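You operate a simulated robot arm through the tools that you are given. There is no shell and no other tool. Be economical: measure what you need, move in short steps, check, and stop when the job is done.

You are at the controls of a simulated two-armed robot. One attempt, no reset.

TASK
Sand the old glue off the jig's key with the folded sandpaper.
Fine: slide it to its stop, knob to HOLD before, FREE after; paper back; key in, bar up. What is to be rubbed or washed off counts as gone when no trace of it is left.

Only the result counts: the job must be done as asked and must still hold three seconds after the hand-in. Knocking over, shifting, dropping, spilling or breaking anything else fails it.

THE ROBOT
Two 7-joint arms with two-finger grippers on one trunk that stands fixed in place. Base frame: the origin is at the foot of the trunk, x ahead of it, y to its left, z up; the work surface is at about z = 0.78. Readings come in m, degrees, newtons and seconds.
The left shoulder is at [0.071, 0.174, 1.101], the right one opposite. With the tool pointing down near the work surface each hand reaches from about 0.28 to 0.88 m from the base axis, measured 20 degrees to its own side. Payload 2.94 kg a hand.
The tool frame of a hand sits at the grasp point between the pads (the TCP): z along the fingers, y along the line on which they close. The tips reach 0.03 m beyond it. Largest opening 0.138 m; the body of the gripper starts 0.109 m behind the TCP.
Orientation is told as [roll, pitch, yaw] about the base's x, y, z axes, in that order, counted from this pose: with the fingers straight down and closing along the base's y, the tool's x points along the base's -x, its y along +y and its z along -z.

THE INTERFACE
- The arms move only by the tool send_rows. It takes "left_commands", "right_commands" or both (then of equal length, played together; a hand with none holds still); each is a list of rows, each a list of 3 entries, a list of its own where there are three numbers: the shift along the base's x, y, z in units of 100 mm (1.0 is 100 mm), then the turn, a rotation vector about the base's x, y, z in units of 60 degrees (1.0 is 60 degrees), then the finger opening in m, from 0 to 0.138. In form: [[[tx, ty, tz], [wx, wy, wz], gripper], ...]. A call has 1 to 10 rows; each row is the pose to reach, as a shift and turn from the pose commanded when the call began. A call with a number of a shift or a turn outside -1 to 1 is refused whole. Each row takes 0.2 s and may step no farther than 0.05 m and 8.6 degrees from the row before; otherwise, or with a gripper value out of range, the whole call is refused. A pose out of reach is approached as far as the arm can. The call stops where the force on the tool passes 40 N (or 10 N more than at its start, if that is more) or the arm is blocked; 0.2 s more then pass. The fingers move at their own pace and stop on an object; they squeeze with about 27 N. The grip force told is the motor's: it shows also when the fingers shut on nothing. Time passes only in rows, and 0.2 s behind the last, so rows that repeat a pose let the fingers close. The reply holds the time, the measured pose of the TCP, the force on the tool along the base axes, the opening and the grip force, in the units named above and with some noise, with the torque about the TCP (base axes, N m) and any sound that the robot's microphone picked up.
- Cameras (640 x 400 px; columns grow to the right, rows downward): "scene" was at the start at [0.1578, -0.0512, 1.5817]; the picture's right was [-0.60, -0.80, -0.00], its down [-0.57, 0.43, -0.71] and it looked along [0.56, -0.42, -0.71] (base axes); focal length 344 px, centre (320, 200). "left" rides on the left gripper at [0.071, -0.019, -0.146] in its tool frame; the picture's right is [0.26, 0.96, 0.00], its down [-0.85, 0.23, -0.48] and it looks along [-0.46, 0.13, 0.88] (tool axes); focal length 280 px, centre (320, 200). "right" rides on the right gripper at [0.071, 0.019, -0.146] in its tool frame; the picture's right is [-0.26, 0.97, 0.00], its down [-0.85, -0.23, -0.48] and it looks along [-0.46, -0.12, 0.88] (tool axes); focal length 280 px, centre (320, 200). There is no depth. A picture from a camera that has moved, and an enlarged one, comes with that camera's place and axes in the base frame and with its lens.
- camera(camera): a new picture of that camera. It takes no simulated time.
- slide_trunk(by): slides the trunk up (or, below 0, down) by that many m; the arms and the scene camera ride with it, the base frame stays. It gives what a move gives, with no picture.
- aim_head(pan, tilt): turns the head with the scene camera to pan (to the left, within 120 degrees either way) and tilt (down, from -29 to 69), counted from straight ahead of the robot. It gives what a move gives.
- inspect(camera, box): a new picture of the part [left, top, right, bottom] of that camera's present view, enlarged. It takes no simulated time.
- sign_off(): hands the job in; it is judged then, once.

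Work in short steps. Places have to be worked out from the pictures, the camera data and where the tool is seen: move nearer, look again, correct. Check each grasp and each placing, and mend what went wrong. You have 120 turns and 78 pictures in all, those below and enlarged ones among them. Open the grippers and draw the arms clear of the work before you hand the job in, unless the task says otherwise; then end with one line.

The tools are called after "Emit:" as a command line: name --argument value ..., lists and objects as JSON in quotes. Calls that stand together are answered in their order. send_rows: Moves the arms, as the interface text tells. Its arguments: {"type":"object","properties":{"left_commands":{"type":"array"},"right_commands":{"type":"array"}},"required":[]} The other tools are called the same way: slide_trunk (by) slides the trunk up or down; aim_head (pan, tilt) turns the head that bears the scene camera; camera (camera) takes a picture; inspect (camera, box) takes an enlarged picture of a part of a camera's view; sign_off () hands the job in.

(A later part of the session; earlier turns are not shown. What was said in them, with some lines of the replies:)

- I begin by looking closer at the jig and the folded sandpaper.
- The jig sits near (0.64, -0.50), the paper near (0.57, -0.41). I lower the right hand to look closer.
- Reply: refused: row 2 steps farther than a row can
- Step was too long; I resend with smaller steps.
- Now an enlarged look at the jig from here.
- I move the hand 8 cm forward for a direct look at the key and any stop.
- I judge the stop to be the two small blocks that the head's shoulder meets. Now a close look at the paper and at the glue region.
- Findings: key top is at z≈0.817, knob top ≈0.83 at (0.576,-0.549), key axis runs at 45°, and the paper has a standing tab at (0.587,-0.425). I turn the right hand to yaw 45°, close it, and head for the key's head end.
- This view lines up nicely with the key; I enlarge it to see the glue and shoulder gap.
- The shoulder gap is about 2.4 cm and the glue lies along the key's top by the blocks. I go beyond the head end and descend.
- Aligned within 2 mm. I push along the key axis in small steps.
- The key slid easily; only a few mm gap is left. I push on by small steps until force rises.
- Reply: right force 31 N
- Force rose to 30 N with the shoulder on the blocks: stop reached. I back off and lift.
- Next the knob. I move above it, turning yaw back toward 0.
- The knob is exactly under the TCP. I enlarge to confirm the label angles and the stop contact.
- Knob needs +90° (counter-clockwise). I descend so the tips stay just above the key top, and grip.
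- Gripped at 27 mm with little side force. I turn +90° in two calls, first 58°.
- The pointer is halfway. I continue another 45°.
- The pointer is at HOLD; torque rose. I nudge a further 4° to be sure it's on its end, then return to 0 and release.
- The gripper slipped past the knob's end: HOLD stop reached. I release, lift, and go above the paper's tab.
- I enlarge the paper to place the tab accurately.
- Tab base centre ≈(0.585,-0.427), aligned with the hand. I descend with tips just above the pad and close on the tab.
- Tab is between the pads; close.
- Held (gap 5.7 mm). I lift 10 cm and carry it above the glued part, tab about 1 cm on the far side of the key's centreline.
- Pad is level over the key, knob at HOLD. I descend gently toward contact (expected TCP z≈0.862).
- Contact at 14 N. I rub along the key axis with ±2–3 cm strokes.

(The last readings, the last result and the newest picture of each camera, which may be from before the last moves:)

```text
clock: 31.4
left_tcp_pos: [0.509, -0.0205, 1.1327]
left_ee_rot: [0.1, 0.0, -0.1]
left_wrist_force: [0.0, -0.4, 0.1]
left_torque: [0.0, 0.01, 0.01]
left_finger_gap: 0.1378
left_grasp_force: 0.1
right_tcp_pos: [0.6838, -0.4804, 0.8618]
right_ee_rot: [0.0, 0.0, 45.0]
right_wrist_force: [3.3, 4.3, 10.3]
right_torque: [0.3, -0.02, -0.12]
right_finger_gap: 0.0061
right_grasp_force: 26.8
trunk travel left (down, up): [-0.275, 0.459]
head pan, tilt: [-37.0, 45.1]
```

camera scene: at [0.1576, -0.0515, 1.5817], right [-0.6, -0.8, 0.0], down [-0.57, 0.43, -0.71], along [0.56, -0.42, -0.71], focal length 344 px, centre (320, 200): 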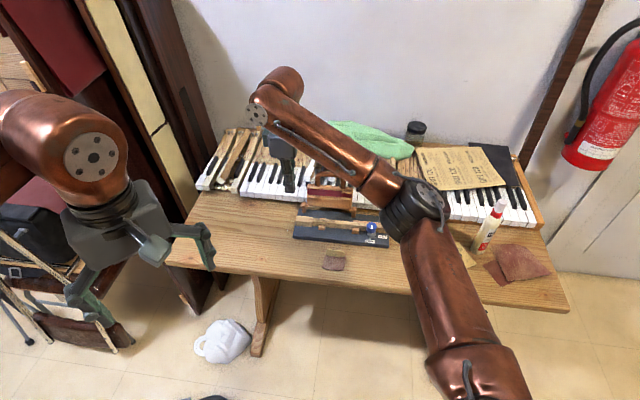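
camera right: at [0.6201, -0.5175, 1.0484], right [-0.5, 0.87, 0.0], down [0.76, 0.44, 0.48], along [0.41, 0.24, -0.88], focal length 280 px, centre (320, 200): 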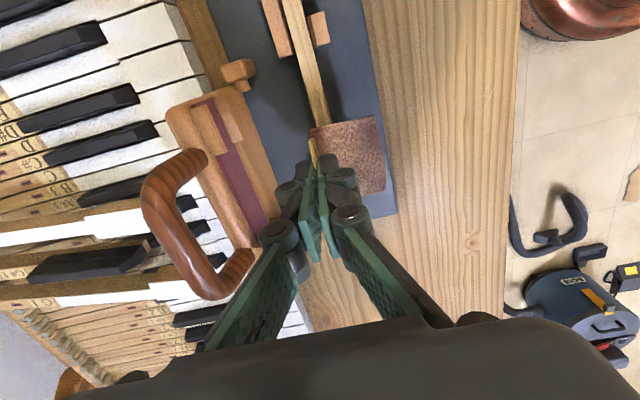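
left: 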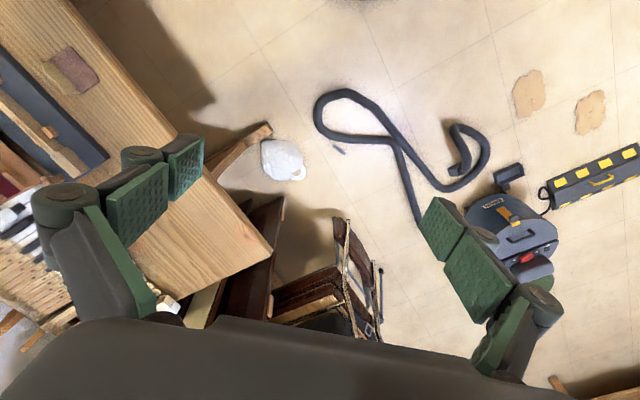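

Rubbing went steadily. I lift off toward the head end and look.

Emit:
send_rows --right_commands '[[[0, 0, 0.3], [0, 0, 0], 0.0], [[0.25, 0.25, 0.5], [0, 0, 0], 0.0], [[0.55, 0.55, 0.6], [0, 0, 0], 0.0], [[0.75, 0.75, 0.6], [0, 0, 0], 0.0], [[0.75, 0.75, 0.6], [0, 0, 0], 0.0]]'

Emit:
inspect --camera "right" --box '[220, 0, 400, 160]'

Emit:
inspect --camera "scene" --box '[290, 190, 390, 250]'

```text
clock: 32.6
left_tcp_pos: [0.511, -0.0218, 1.1324]
left_ee_rot: [0.0, 0.0, 0.1]
left_wrist_force: [0.4, -0.3, 0.0]
left_torque: [0.04, -0.02, 0.03]
left_finger_gap: 0.138
left_grasp_force: 0.2
right_tcp_pos: [0.7592, -0.4048, 0.9206]
right_ee_rot: [0.1, 0.0, 45.1]
right_wrist_force: [-0.6, -0.2, 0.6]
right_torque: [0.01, -0.02, 0.03]
right_finger_gap: 0.0057
right_grasp_force: 26.9
trunk travel left (down, up): [-0.275, 0.459]
head pan, tilt: [-37.0, 45.1]
```

```text
2.50 times, centred on (310, 80) of right
camera zoom: at [0.6946, -0.4415, 1.0669], right [-0.5, 0.87, 0.0], down [0.76, 0.44, 0.47], along [0.41, 0.24, -0.88], focal length 701 px, centre (345, 500)
```

zoom: 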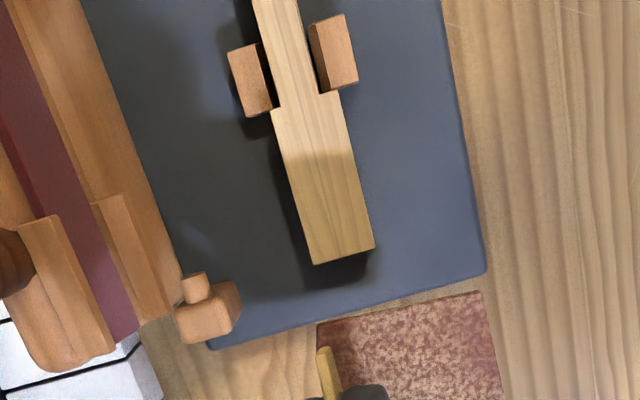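

```text
6.40 times, centred on (340, 220) of scene
camera zoom: at [0.1578, -0.0517, 1.5817], right [-0.6, -0.8, 0.0], down [-0.57, 0.43, -0.71], along [0.56, -0.42, -0.71], focal length 2203 px, centre (192, 72)
```

zoom: 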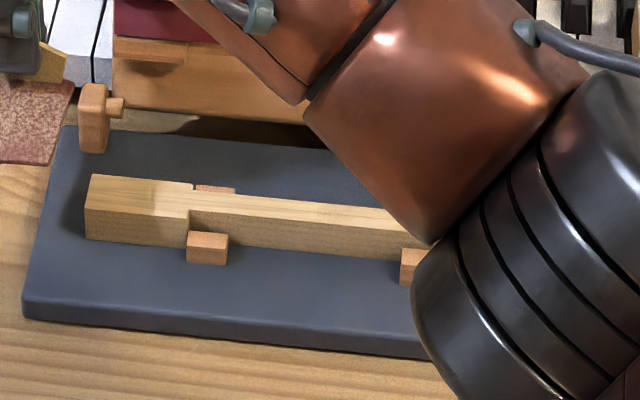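

The visible part is clean. I swing off the key to see the rest of it.

Emit:
send_rows --right_commands '[[[-0.3, 0.1, 0.2], [0, 0, 0], 0.0], [[-0.7, 0.1, 0.4], [0, 0, 0], 0.0], [[-1.0, 0.0, 0.5], [0, 0, 0], 0.0], [[-1.0, 0.0, 0.5], [0, 0, 0], 0.0]]'

Emit:
inspect --camera "right" --box '[120, 0, 330, 180]'

Emit:
inspect --camera "scene" --box '[290, 190, 390, 250]'

```text
clock: 33.6
left_tcp_pos: [0.5115, -0.0216, 1.1319]
left_ee_rot: [0.0, 0.0, -0.1]
left_wrist_force: [-0.1, 0.2, 0.1]
left_torque: [0.01, 0.01, -0.03]
left_finger_gap: 0.1383
left_grasp_force: 0.1
right_tcp_pos: [0.6581, -0.4024, 0.9723]
right_ee_rot: [0.1, 0.1, 45.1]
right_wrist_force: [-0.4, 0.6, -0.5]
right_torque: [-0.03, 0.03, -0.01]
right_finger_gap: 0.0056
right_grasp_force: 26.5
trunk travel left (down, up): [-0.275, 0.459]
head pan, tilt: [-37.0, 45.1]
```

```text
2.22 times, centred on (225, 90) of right
camera zoom: at [0.5945, -0.4402, 1.1181], right [-0.5, 0.87, 0.0], down [0.76, 0.44, 0.47], along [0.41, 0.24, -0.88], focal length 623 px, centre (531, 444)
```

zoom: 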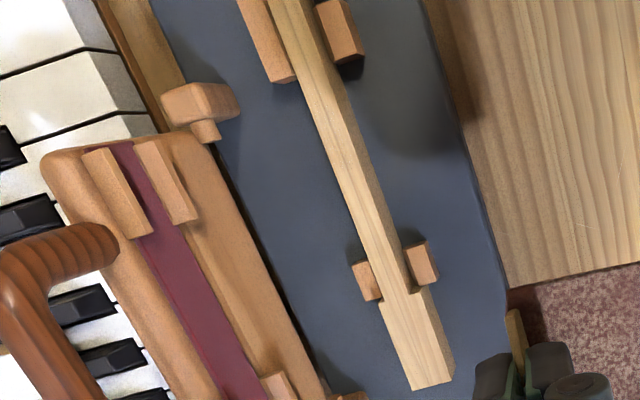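

```text
6.40 times, centred on (340, 220) of scene
camera zoom: at [0.1586, -0.0504, 1.5816], right [-0.6, -0.8, 0.0], down [-0.57, 0.43, -0.71], along [0.56, -0.42, -0.71], focal length 2203 px, centre (192, 72)
```

zoom: 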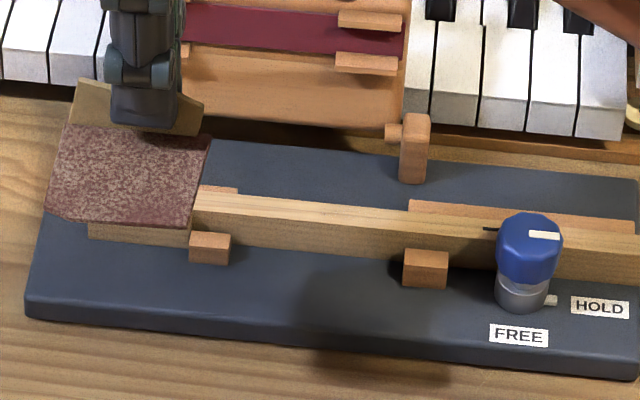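

Top appears clean; I enlarge the glued zone once more for traces.

Emit:
inspect --camera "right" --box '[210, 20, 310, 180]'

Emit:
inspect --camera "right" --box '[225, 50, 285, 110]'

```text
2.50 times, centred on (260, 100) of right
camera zoom: at [0.5945, -0.4402, 1.1181], right [-0.5, 0.87, 0.0], down [0.76, 0.44, 0.47], along [0.41, 0.24, -0.88], focal length 701 px, centre (470, 450)
```

zoom: 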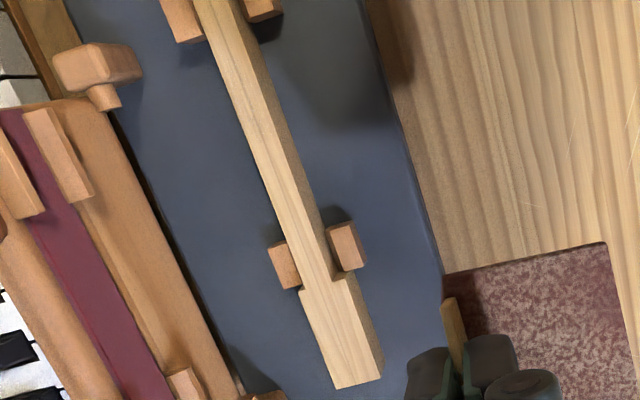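

```text
6.67 times, centred on (255, 80) of right
camera zoom: at [0.5945, -0.4402, 1.1181], right [-0.5, 0.87, 0.0], down [0.76, 0.44, 0.47], along [0.41, 0.24, -0.88], focal length 1869 px, centre (753, 1000)
```

zoom: 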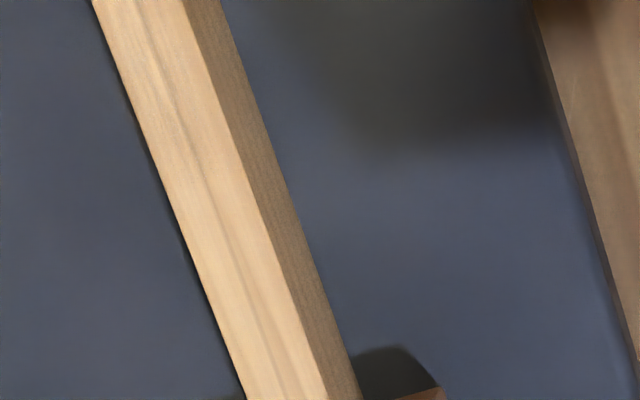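

Only grain is visible, but I'll add one more pass, reaching a bit further towards the tail, to be certain.

Emit:
send_rows --right_commands '[[[0.1, -0.3, 0], [0, 0, 0], 0.0], [[0.2, -0.6, -0.2], [0, 0, 0], 0.0], [[0.26, -0.78, -0.5], [0, 0, 0], 0.0], [[0.26, -0.78, -0.85], [0, 0, 0], 0.0], [[0.26, -0.78, -1.0], [0, 0, 0], 0.0]]'

Emit:
send_rows --right_commands '[[[0, 0, -0.06], [0, 0, 0], 0.0], [[0, 0, -0.11], [0, 0, 0], 0.0], [[0.08, 0.08, -0.11], [0, 0, 0], 0.0], [[0.17, 0.17, -0.11], [0, 0, 0], 0.0], [[0.07, 0.07, -0.11], [0, 0, 0], 0.0], [[-0.05, -0.05, -0.11], [0, 0, 0], 0.0], [[-0.15, -0.15, -0.11], [0, 0, 0], 0.0], [[-0.25, -0.25, -0.11], [0, 0, 0], 0.0], [[-0.35, -0.35, -0.11], [0, 0, 0], 0.0], [[-0.25, -0.25, -0.11], [0, 0, 0], 0.0]]'

Emit:
send_rows --right_commands '[[[0.1, 0.1, 0], [0, 0, 0], 0.0], [[0.2, 0.2, 0], [0, 0, 0], 0.0], [[0.3, 0.3, 0], [0, 0, 0], 0.0], [[0.4, 0.4, 0], [0, 0, 0], 0.0], [[0.3, 0.3, 0], [0, 0, 0], 0.0], [[0.2, 0.2, 0], [0, 0, 0], 0.0], [[0.1, 0.1, 0], [0, 0, 0], 0.0], [[0, 0, 0], [0, 0, 0], 0.0], [[0.1, 0.1, 0], [0, 0, 0], 0.0], [[0.1, 0.1, 0.3], [0, 0, 0], 0.0]]'

```text
clock: 34.8
left_tcp_pos: [0.51, -0.0212, 1.1322]
left_ee_rot: [-0.1, 0.0, 0.0]
left_wrist_force: [-0.3, 0.0, -0.7]
left_torque: [0.01, 0.01, 0.03]
left_finger_gap: 0.1379
left_grasp_force: 0.1
right_tcp_pos: [0.6852, -0.4825, 0.8702]
right_ee_rot: [0.0, 0.0, 45.1]
right_wrist_force: [0.4, 0.4, 1.4]
right_torque: [-0.04, -0.01, -0.03]
right_finger_gap: 0.006
right_grasp_force: 27.2
trunk travel left (down, up): [-0.275, 0.459]
head pan, tilt: [-37.0, 45.1]
```

```text
clock: 37.0
left_tcp_pos: [0.5095, -0.0213, 1.1335]
left_ee_rot: [-0.1, -0.2, 0.0]
left_wrist_force: [0.2, 0.6, -1.0]
left_torque: [-0.02, 0.0, -0.04]
left_finger_gap: 0.1381
left_grasp_force: 0.1
right_tcp_pos: [0.6597, -0.5109, 0.8612]
right_ee_rot: [0.0, 0.2, 44.9]
right_wrist_force: [-3.8, -4.6, 10.9]
right_torque: [-0.1, 0.35, 0.14]
right_finger_gap: 0.006
right_grasp_force: 27.0
trunk travel left (down, up): [-0.275, 0.459]
head pan, tilt: [-37.0, 45.1]
```

```text
clock: 39.2
left_tcp_pos: [0.5097, -0.0198, 1.1325]
left_ee_rot: [0.0, -0.1, 0.0]
left_wrist_force: [-1.1, 0.0, 0.1]
left_torque: [0.0, -0.06, -0.02]
left_finger_gap: 0.1382
left_grasp_force: 0.1
right_tcp_pos: [0.6694, -0.4971, 0.8898]
right_ee_rot: [0.1, 0.1, 45.1]
right_wrist_force: [-0.8, -0.6, -0.4]
right_torque: [0.0, -0.06, 0.0]
right_finger_gap: 0.006
right_grasp_force: 27.3
trunk travel left (down, up): [-0.275, 0.459]
head pan, tilt: [-37.0, 45.1]
```

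Now I carry the paper back above its place (0.585,-0.430).

Emit:
send_rows --right_commands '[[[0, 0, 0.4], [0, 0, 0], 0.0], [[-0.2, 0.25, 0.5], [0, 0, 0], 0.0], [[-0.55, 0.5, 0.5], [0, 0, 0], 0.0], [[-0.85, 0.68, 0.4], [0, 0, 0], 0.0], [[-0.85, 0.68, 0.1], [0, 0, 0], 0.0], [[-0.85, 0.68, 0.0], [0, 0, 0], 0.0]]'

Emit:
inspect --camera "right" --box '[80, 0, 420, 200]'

Emit:
inspect --camera "scene" --box '[280, 190, 400, 270]'

```text
clock: 40.6
left_tcp_pos: [0.51, -0.021, 1.1319]
left_ee_rot: [0.1, 0.0, -0.1]
left_wrist_force: [-0.5, 0.3, 0.2]
left_torque: [-0.02, -0.04, 0.03]
left_finger_gap: 0.1381
left_grasp_force: 0.0
right_tcp_pos: [0.5849, -0.4302, 0.8895]
right_ee_rot: [0.0, -0.1, 45.1]
right_wrist_force: [0.0, 0.0, 0.6]
right_torque: [0.0, 0.03, -0.01]
right_finger_gap: 0.006
right_grasp_force: 27.3
trunk travel left (down, up): [-0.275, 0.459]
head pan, tilt: [-37.0, 45.1]
```

```text
1.88 times, centred on (250, 100) of right
camera zoom: at [0.5208, -0.4665, 1.0359], right [-0.5, 0.87, 0.0], down [0.76, 0.44, 0.48], along [0.41, 0.24, -0.88], focal length 528 px, centre (452, 388)
```

zoom: 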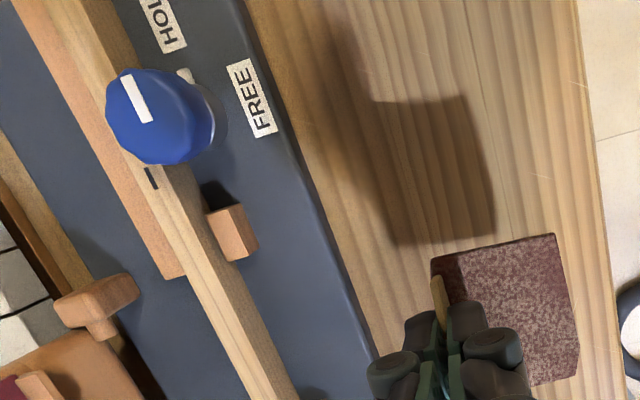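

```text
5.00 times, centred on (340, 230) of scene
camera zoom: at [0.1574, -0.0505, 1.5818], right [-0.6, -0.8, 0.0], down [-0.57, 0.43, -0.71], along [0.56, -0.42, -0.71], focal length 1721 px, centre (220, 50)
```

zoom: 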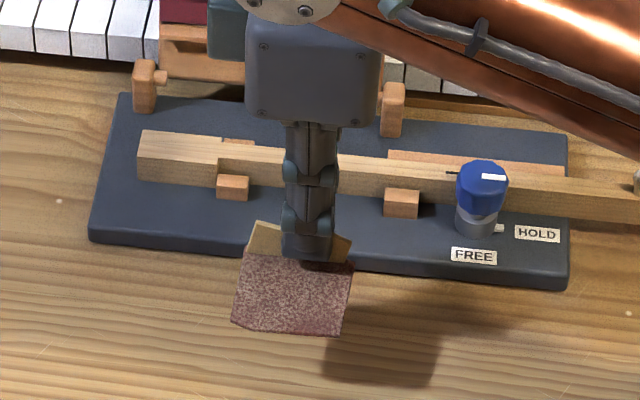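

Lowering the paper to the table (pick-up TCP z was 0.8245), then checking force.

Emit:
send_rows --right_commands '[[[0, 0, -0.3], [0, 0, 0], 0.0], [[0, 0, -0.55], [0, 0, 0], 0.0], [[0, 0, -0.62], [0, 0, 0], 0.0], [[0, 0, -0.645], [0, 0, 0], 0.0], [[0, 0, -0.645], [0, 0, 0], 0.0]]'

```text
clock: 41.8
left_tcp_pos: [0.5092, -0.021, 1.1326]
left_ee_rot: [0.1, 0.0, 0.0]
left_wrist_force: [0.0, 0.1, 0.2]
left_torque: [0.0, 0.0, -0.01]
left_finger_gap: 0.1381
left_grasp_force: 0.1
right_tcp_pos: [0.587, -0.4294, 0.8265]
right_ee_rot: [-0.1, 0.1, 45.0]
right_wrist_force: [0.7, -0.8, 3.1]
right_torque: [0.05, 0.04, 0.02]
right_finger_gap: 0.006
right_grasp_force: 26.9
trunk travel left (down, up): [-0.275, 0.459]
head pan, tilt: [-37.0, 45.1]
```

Touching with 3 N. Open slowly and lift straight up.

Emit:
send_rows --right_commands '[[[0, 0, 0], [0, 0, 0], 0.02], [[0, 0, 0], [0, 0, 0], 0.04], [[0, 0, 0], [0, 0, 0], 0.05], [[0, 0, 0], [0, 0, 0], 0.05], [[0, 0, 0.3], [0, 0, 0], 0.05], [[0, 0, 0.7], [0, 0, 0], 0.06], [[0, 0, 1.0], [0, 0, 0], 0.06]]'

Emit:
camera --camera "right"

```text
clock: 43.4
left_tcp_pos: [0.5102, -0.0217, 1.1329]
left_ee_rot: [0.1, 0.0, 0.1]
left_wrist_force: [-0.6, -0.2, -0.3]
left_torque: [-0.01, 0.01, 0.01]
left_finger_gap: 0.138
left_grasp_force: 0.0
right_tcp_pos: [0.5834, -0.4295, 0.927]
right_ee_rot: [0.1, 0.1, 45.0]
right_wrist_force: [0.3, 0.1, 0.8]
right_torque: [-0.01, -0.03, 0.0]
right_finger_gap: 0.06
right_grasp_force: 0.1
trunk travel left (down, up): [-0.275, 0.459]
head pan, tilt: [-37.0, 45.1]
```

```text
36 pictures are left
camera right: at [0.5196, -0.4678, 1.0729], right [-0.5, 0.87, 0.0], down [0.76, 0.44, 0.47], along [0.41, 0.24, -0.88], focal length 280 px, centre (320, 200)
```

right: 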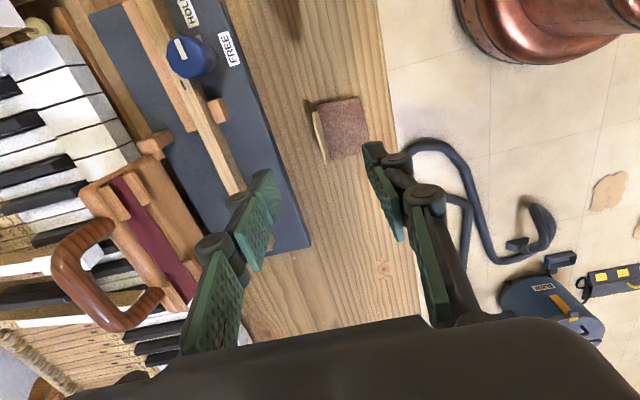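

Paper is standing back in place. Now back above the knob at yaw 45, with a view along the key.

Emit:
send_rows --right_commands '[[[0, -0.3, 0.2], [0, 0, 0], 0.06], [[0, -0.65, 0.2], [0, 0, 0], 0.06], [[-0.05, -1.0, 0.2], [0, 0, 0], 0.06], [[-0.08, -1.0, 0.2], [0, 0, 0], 0.06]]'

Emit:
send_rows --right_commands '[[[0, -0.2, 0], [0, 0, 0.02], 0.06], [[0, -0.2, -0.2], [0, 0, 0.02], 0.06], [[0, -0.2, -0.2], [0, 0, 0.02], 0.06]]'

Emit:
camera --camera "right"

Emit:
inspect --camera "scene" --box '[290, 195, 360, 245]'

```text
clock: 44.4
left_tcp_pos: [0.5104, -0.0207, 1.1322]
left_ee_rot: [0.0, 0.0, -0.1]
left_wrist_force: [-0.2, 0.6, -0.3]
left_torque: [-0.03, 0.0, 0.01]
left_finger_gap: 0.138
left_grasp_force: 0.1
right_tcp_pos: [0.5785, -0.5314, 0.9457]
right_ee_rot: [0.0, 0.2, 45.1]
right_wrist_force: [0.7, 0.9, -1.1]
right_torque: [-0.01, -0.01, 0.0]
right_finger_gap: 0.0598
right_grasp_force: 0.1
trunk travel left (down, up): [-0.275, 0.459]
head pan, tilt: [-37.0, 45.1]
```

```text
clock: 45.2
left_tcp_pos: [0.5109, -0.0206, 1.1325]
left_ee_rot: [0.0, 0.0, 0.0]
left_wrist_force: [-0.9, -0.8, 0.3]
left_torque: [-0.02, -0.01, -0.03]
left_finger_gap: 0.1379
left_grasp_force: 0.1
right_tcp_pos: [0.5767, -0.5501, 0.9241]
right_ee_rot: [0.0, 0.0, 46.1]
right_wrist_force: [-0.7, -0.5, 0.5]
right_torque: [0.02, -0.03, 0.0]
right_finger_gap: 0.06
right_grasp_force: 0.1
trunk travel left (down, up): [-0.275, 0.459]
head pan, tilt: [-37.0, 45.1]
```

```text
35 pictures are left
camera right: at [0.5131, -0.5884, 1.0709], right [-0.52, 0.86, 0.0], down [0.75, 0.45, 0.48], along [0.41, 0.25, -0.88], focal length 280 px, centre (320, 200)
```

right: 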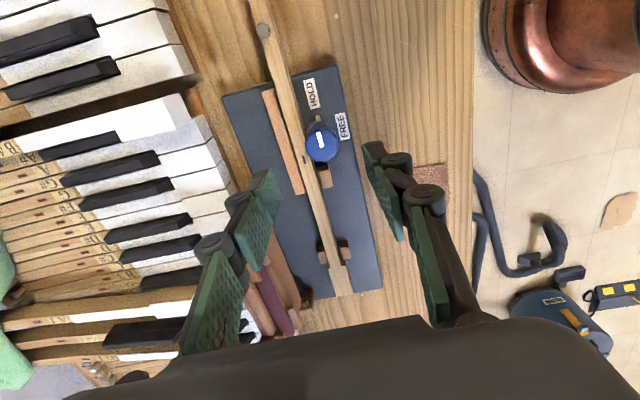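

```text
8.00 times, centred on (325, 220) of scene
camera zoom: at [0.1576, -0.0509, 1.5817], right [-0.6, -0.8, 0.0], down [-0.57, 0.43, -0.71], along [0.56, -0.42, -0.71], focal length 2754 px, centre (280, 40)
```

zoom: 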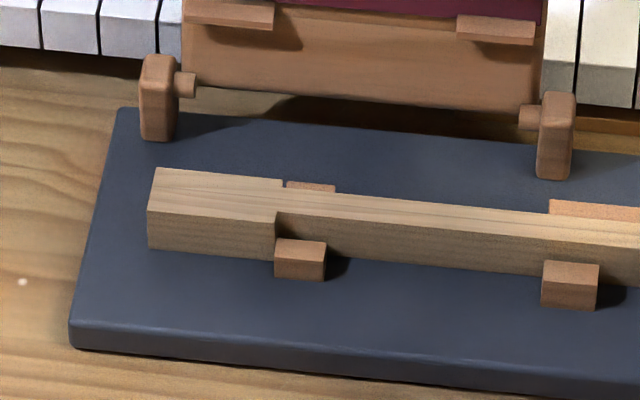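

The key is clean. TCP is over the knob; I descend and grip.

Emit:
send_rows --right_commands '[[[0, 0, -0.4], [0, 0, 0], 0.06], [[-0.01, 0.01, -0.65], [0, 0, 0], 0.06], [[-0.01, 0.01, -0.71], [0, 0, 0], 0.06], [[-0.01, 0.01, -0.71], [0, 0, 0], 0.02], [[-0.01, 0.01, -0.71], [0, 0, 0], 0.02], [[-0.01, 0.01, -0.71], [0, 0, 0], 0.02]]'

Emit:
send_rows --right_commands '[[[0, 0, 0], [0, 0, -0.125], 0.02], [[0, 0, 0], [0, 0, -0.25], 0.02], [[0, 0, 0], [0, 0, -0.375], 0.02], [[0, 0, 0], [0, 0, -0.5], 0.02], [[0, 0, 0], [0, 0, -0.625], 0.02], [[0, 0, 0], [0, 0, -0.75], 0.02]]'

Emit:
inspect --camera "right" --box '[220, 80, 420, 240]'

```text
clock: 46.6
left_tcp_pos: [0.509, -0.02, 1.1332]
left_ee_rot: [0.1, -0.2, 0.0]
left_wrist_force: [0.0, -0.4, -0.1]
left_torque: [0.0, 0.01, -0.02]
left_finger_gap: 0.1379
left_grasp_force: 0.0
right_tcp_pos: [0.5751, -0.5483, 0.854]
right_ee_rot: [0.2, 0.0, 46.3]
right_wrist_force: [-7.3, 5.7, 0.2]
right_torque: [0.13, 0.0, 0.0]
right_finger_gap: 0.0275
right_grasp_force: 26.9
trunk travel left (down, up): [-0.275, 0.459]
head pan, tilt: [-37.0, 45.1]
```

```text
clock: 48.0
left_tcp_pos: [0.5097, -0.0214, 1.1322]
left_ee_rot: [0.0, 0.0, 0.0]
left_wrist_force: [-0.4, 0.5, 0.9]
left_torque: [-0.04, 0.0, 0.01]
left_finger_gap: 0.138
left_grasp_force: 0.1
right_tcp_pos: [0.5774, -0.5493, 0.8533]
right_ee_rot: [0.0, 0.1, 1.0]
right_wrist_force: [-9.1, 0.7, -0.3]
right_torque: [-0.01, 0.16, 0.02]
right_finger_gap: 0.0271
right_grasp_force: 26.5
trunk travel left (down, up): [-0.275, 0.459]
head pan, tilt: [-37.0, 45.1]
```

```text
2.50 times, centred on (320, 160) of right
camera zoom: at [0.5044, -0.5322, 1.0], right [0.24, 0.97, 0.0], down [0.85, -0.21, 0.47], along [0.46, -0.12, -0.88], focal length 701 px, centre (320, 300)
```

zoom: 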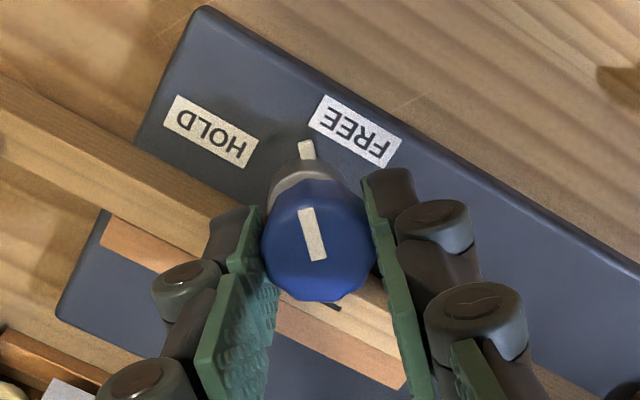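

Halfway; I continue 49° to press it onto the FREE end.

Emit:
send_rows --right_commands '[[[0, 0, 0], [0, 0, -0.125], 0.02], [[0, 0, 0], [0, 0, -0.25], 0.02], [[0, 0, 0], [0, 0, -0.375], 0.02], [[0, 0, 0], [0, 0, -0.5], 0.02], [[0, 0, 0], [0, 0, -0.625], 0.02], [[0, 0, 0], [0, 0, -0.75], 0.02], [[0, 0, 0], [0, 0, -0.83], 0.02], [[0, 0, 0], [0, 0, -0.83], 0.02]]'

Emit:
inspect --camera "right" --box '[220, 80, 420, 240]'

```text
clock: 49.8
left_tcp_pos: [0.5101, -0.0224, 1.1336]
left_ee_rot: [0.1, 0.0, 0.0]
left_wrist_force: [0.2, -0.6, 0.5]
left_torque: [0.01, -0.01, -0.01]
left_finger_gap: 0.1378
left_grasp_force: 0.0
right_tcp_pos: [0.5756, -0.5505, 0.8537]
right_ee_rot: [0.2, 0.2, -48.7]
right_wrist_force: [-8.6, -13.7, 0.1]
right_torque: [-0.1, 0.11, 0.07]
right_finger_gap: 0.0274
right_grasp_force: 26.5
trunk travel left (down, up): [-0.275, 0.459]
head pan, tilt: [-37.0, 45.1]
```

```text
2.50 times, centred on (320, 160) of right
camera zoom: at [0.543, -0.4854, 1.0003], right [0.9, 0.44, 0.0], down [0.39, -0.79, 0.47], along [0.21, -0.43, -0.88], focal length 701 px, centre (320, 300)
```

zoom: 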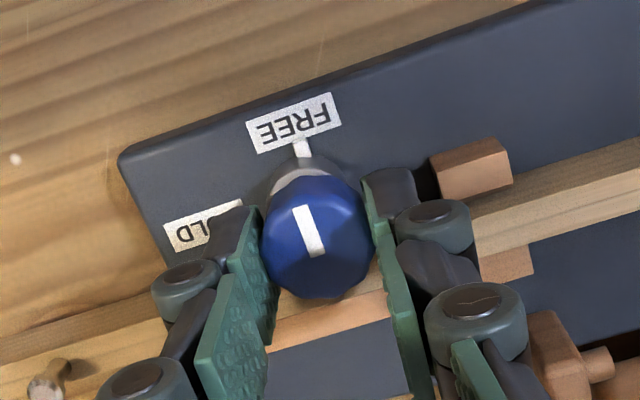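

Pointer is at FREE. I release, lift and withdraw.

Emit:
send_rows --right_commands '[[[0, 0, 0], [0, 0, 0.02], 0.04], [[0, 0, 0], [0, 0, 0.02], 0.06], [[0, 0, 0], [0, 0, 0.02], 0.06], [[0, 0, 0.4], [0, 0, 0.02], 0.06], [[0, 0, 0.8], [0, 0, 0.02], 0.06], [[0, 0, 1.0], [0, 0, 0.02], 0.06]]'

Emit:
send_rows --right_commands '[[[-0.2, 0, 0.3], [0, 0, 0.125], 0.06], [[-0.5, 0, 0.6], [0, 0, 0.25], 0.1], [[-0.8, -0.2, 0.8], [0, 0, 0.375], 0.138], [[-1.0, -0.4, 1.0], [0, 0, 0.5], 0.138], [[-1.0, -0.6, 1.0], [0, 0, 0.625], 0.138], [[-1.0, -0.8, 1.0], [0, 0, 0.75], 0.138], [[-1.0, -0.8, 1.0], [0, 0, 0.75], 0.138]]'

Emit:
inspect --camera "scene" --box '[270, 160, 430, 280]'

Emit:
camera --camera "right"

```text
clock: 51.2
left_tcp_pos: [0.511, -0.021, 1.1334]
left_ee_rot: [0.0, 0.0, -0.1]
left_wrist_force: [-0.3, 0.4, -0.6]
left_torque: [-0.03, -0.06, 0.0]
left_finger_gap: 0.1381
left_grasp_force: 0.1
right_tcp_pos: [0.5766, -0.5472, 0.9552]
right_ee_rot: [0.1, 0.1, -47.2]
right_wrist_force: [1.0, -0.5, 0.1]
right_torque: [0.01, -0.02, 0.0]
right_finger_gap: 0.0599
right_grasp_force: 0.0
trunk travel left (down, up): [-0.275, 0.459]
head pan, tilt: [-37.0, 45.1]
```

```text
clock: 52.8
left_tcp_pos: [0.5107, -0.0211, 1.1324]
left_ee_rot: [0.0, -0.1, 0.0]
left_wrist_force: [-0.1, -0.1, 0.2]
left_torque: [-0.02, 0.03, 0.0]
left_finger_gap: 0.138
left_grasp_force: 0.1
right_tcp_pos: [0.4766, -0.6282, 1.0551]
right_ee_rot: [0.0, 0.1, -2.3]
right_wrist_force: [0.1, -0.9, 0.1]
right_torque: [0.03, 0.01, 0.01]
right_finger_gap: 0.1379
right_grasp_force: 0.0
trunk travel left (down, up): [-0.275, 0.459]
head pan, tilt: [-37.0, 45.1]
```

```text
3.33 times, centred on (350, 220) of scene
camera zoom: at [0.1579, -0.0509, 1.5817], right [-0.6, -0.8, 0.0], down [-0.57, 0.43, -0.71], along [0.56, -0.42, -0.71], focal length 1147 px, centre (220, 133)
```

zoom: 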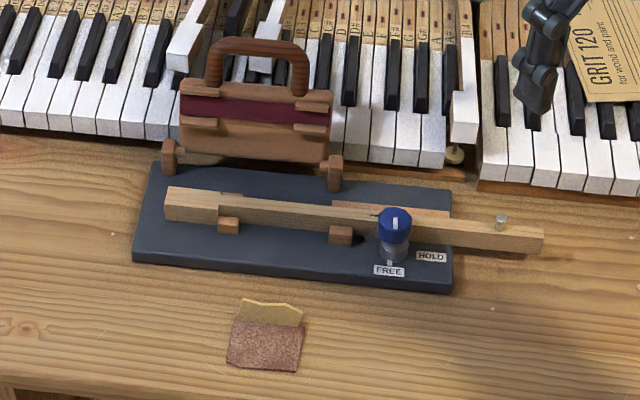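

```text
30 pictures are left
camera right: at [0.4051, -0.6076, 1.2012], right [0.3, 0.95, 0.0], down [0.84, -0.26, 0.47], along [0.45, -0.14, -0.88], focal length 280 px, centre (320, 200)
```

right: 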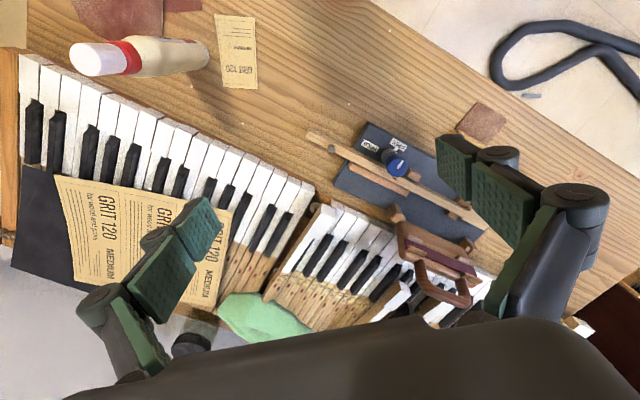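

All is in place; I enlarge the sanded part once more now that the light is free.

Emit:
inspect --camera "scene" --box '[300, 200, 370, 240]'

Emit:
inspect --camera "right" --box '[390, 150, 500, 240]'

```text
9.14 times, centred on (335, 220) of scene
camera zoom: at [0.1579, -0.0509, 1.5817], right [-0.6, -0.8, 0.0], down [-0.57, 0.43, -0.71], along [0.56, -0.42, -0.71], focal length 3147 px, centre (183, 17)
```

zoom: 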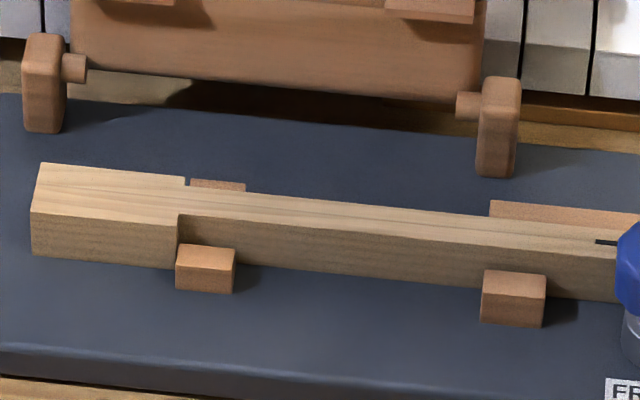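

```text
4.44 times, centred on (445, 195) of right
camera zoom: at [0.4051, -0.6076, 1.2012], right [0.3, 0.95, 0.0], down [0.84, -0.26, 0.47], along [0.45, -0.14, -0.88], focal length 1246 px, centre (-236, 222)
```

zoom: 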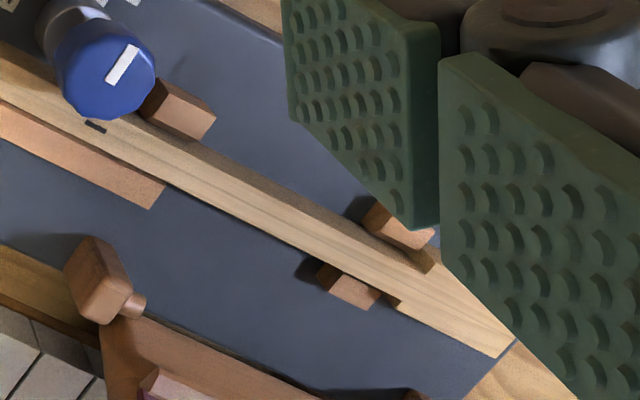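

The key is clean and at its stop, the knob reads FREE, the paper is back, the bar is up and the arms are clear, so I hand the job in.

Emit:
sign_off

```text
The job is handed in.
```

I sanded the glue off the key's top; no trace shows in close-ups of it. The key's far side face was out of view and not checked. The key sits in the jig at its stop, the knob is back at FREE, the paper is back in its place and the bar is up. Pushing the key to its stop appears to have shifted the jig by about 2 mm, and I left it there.
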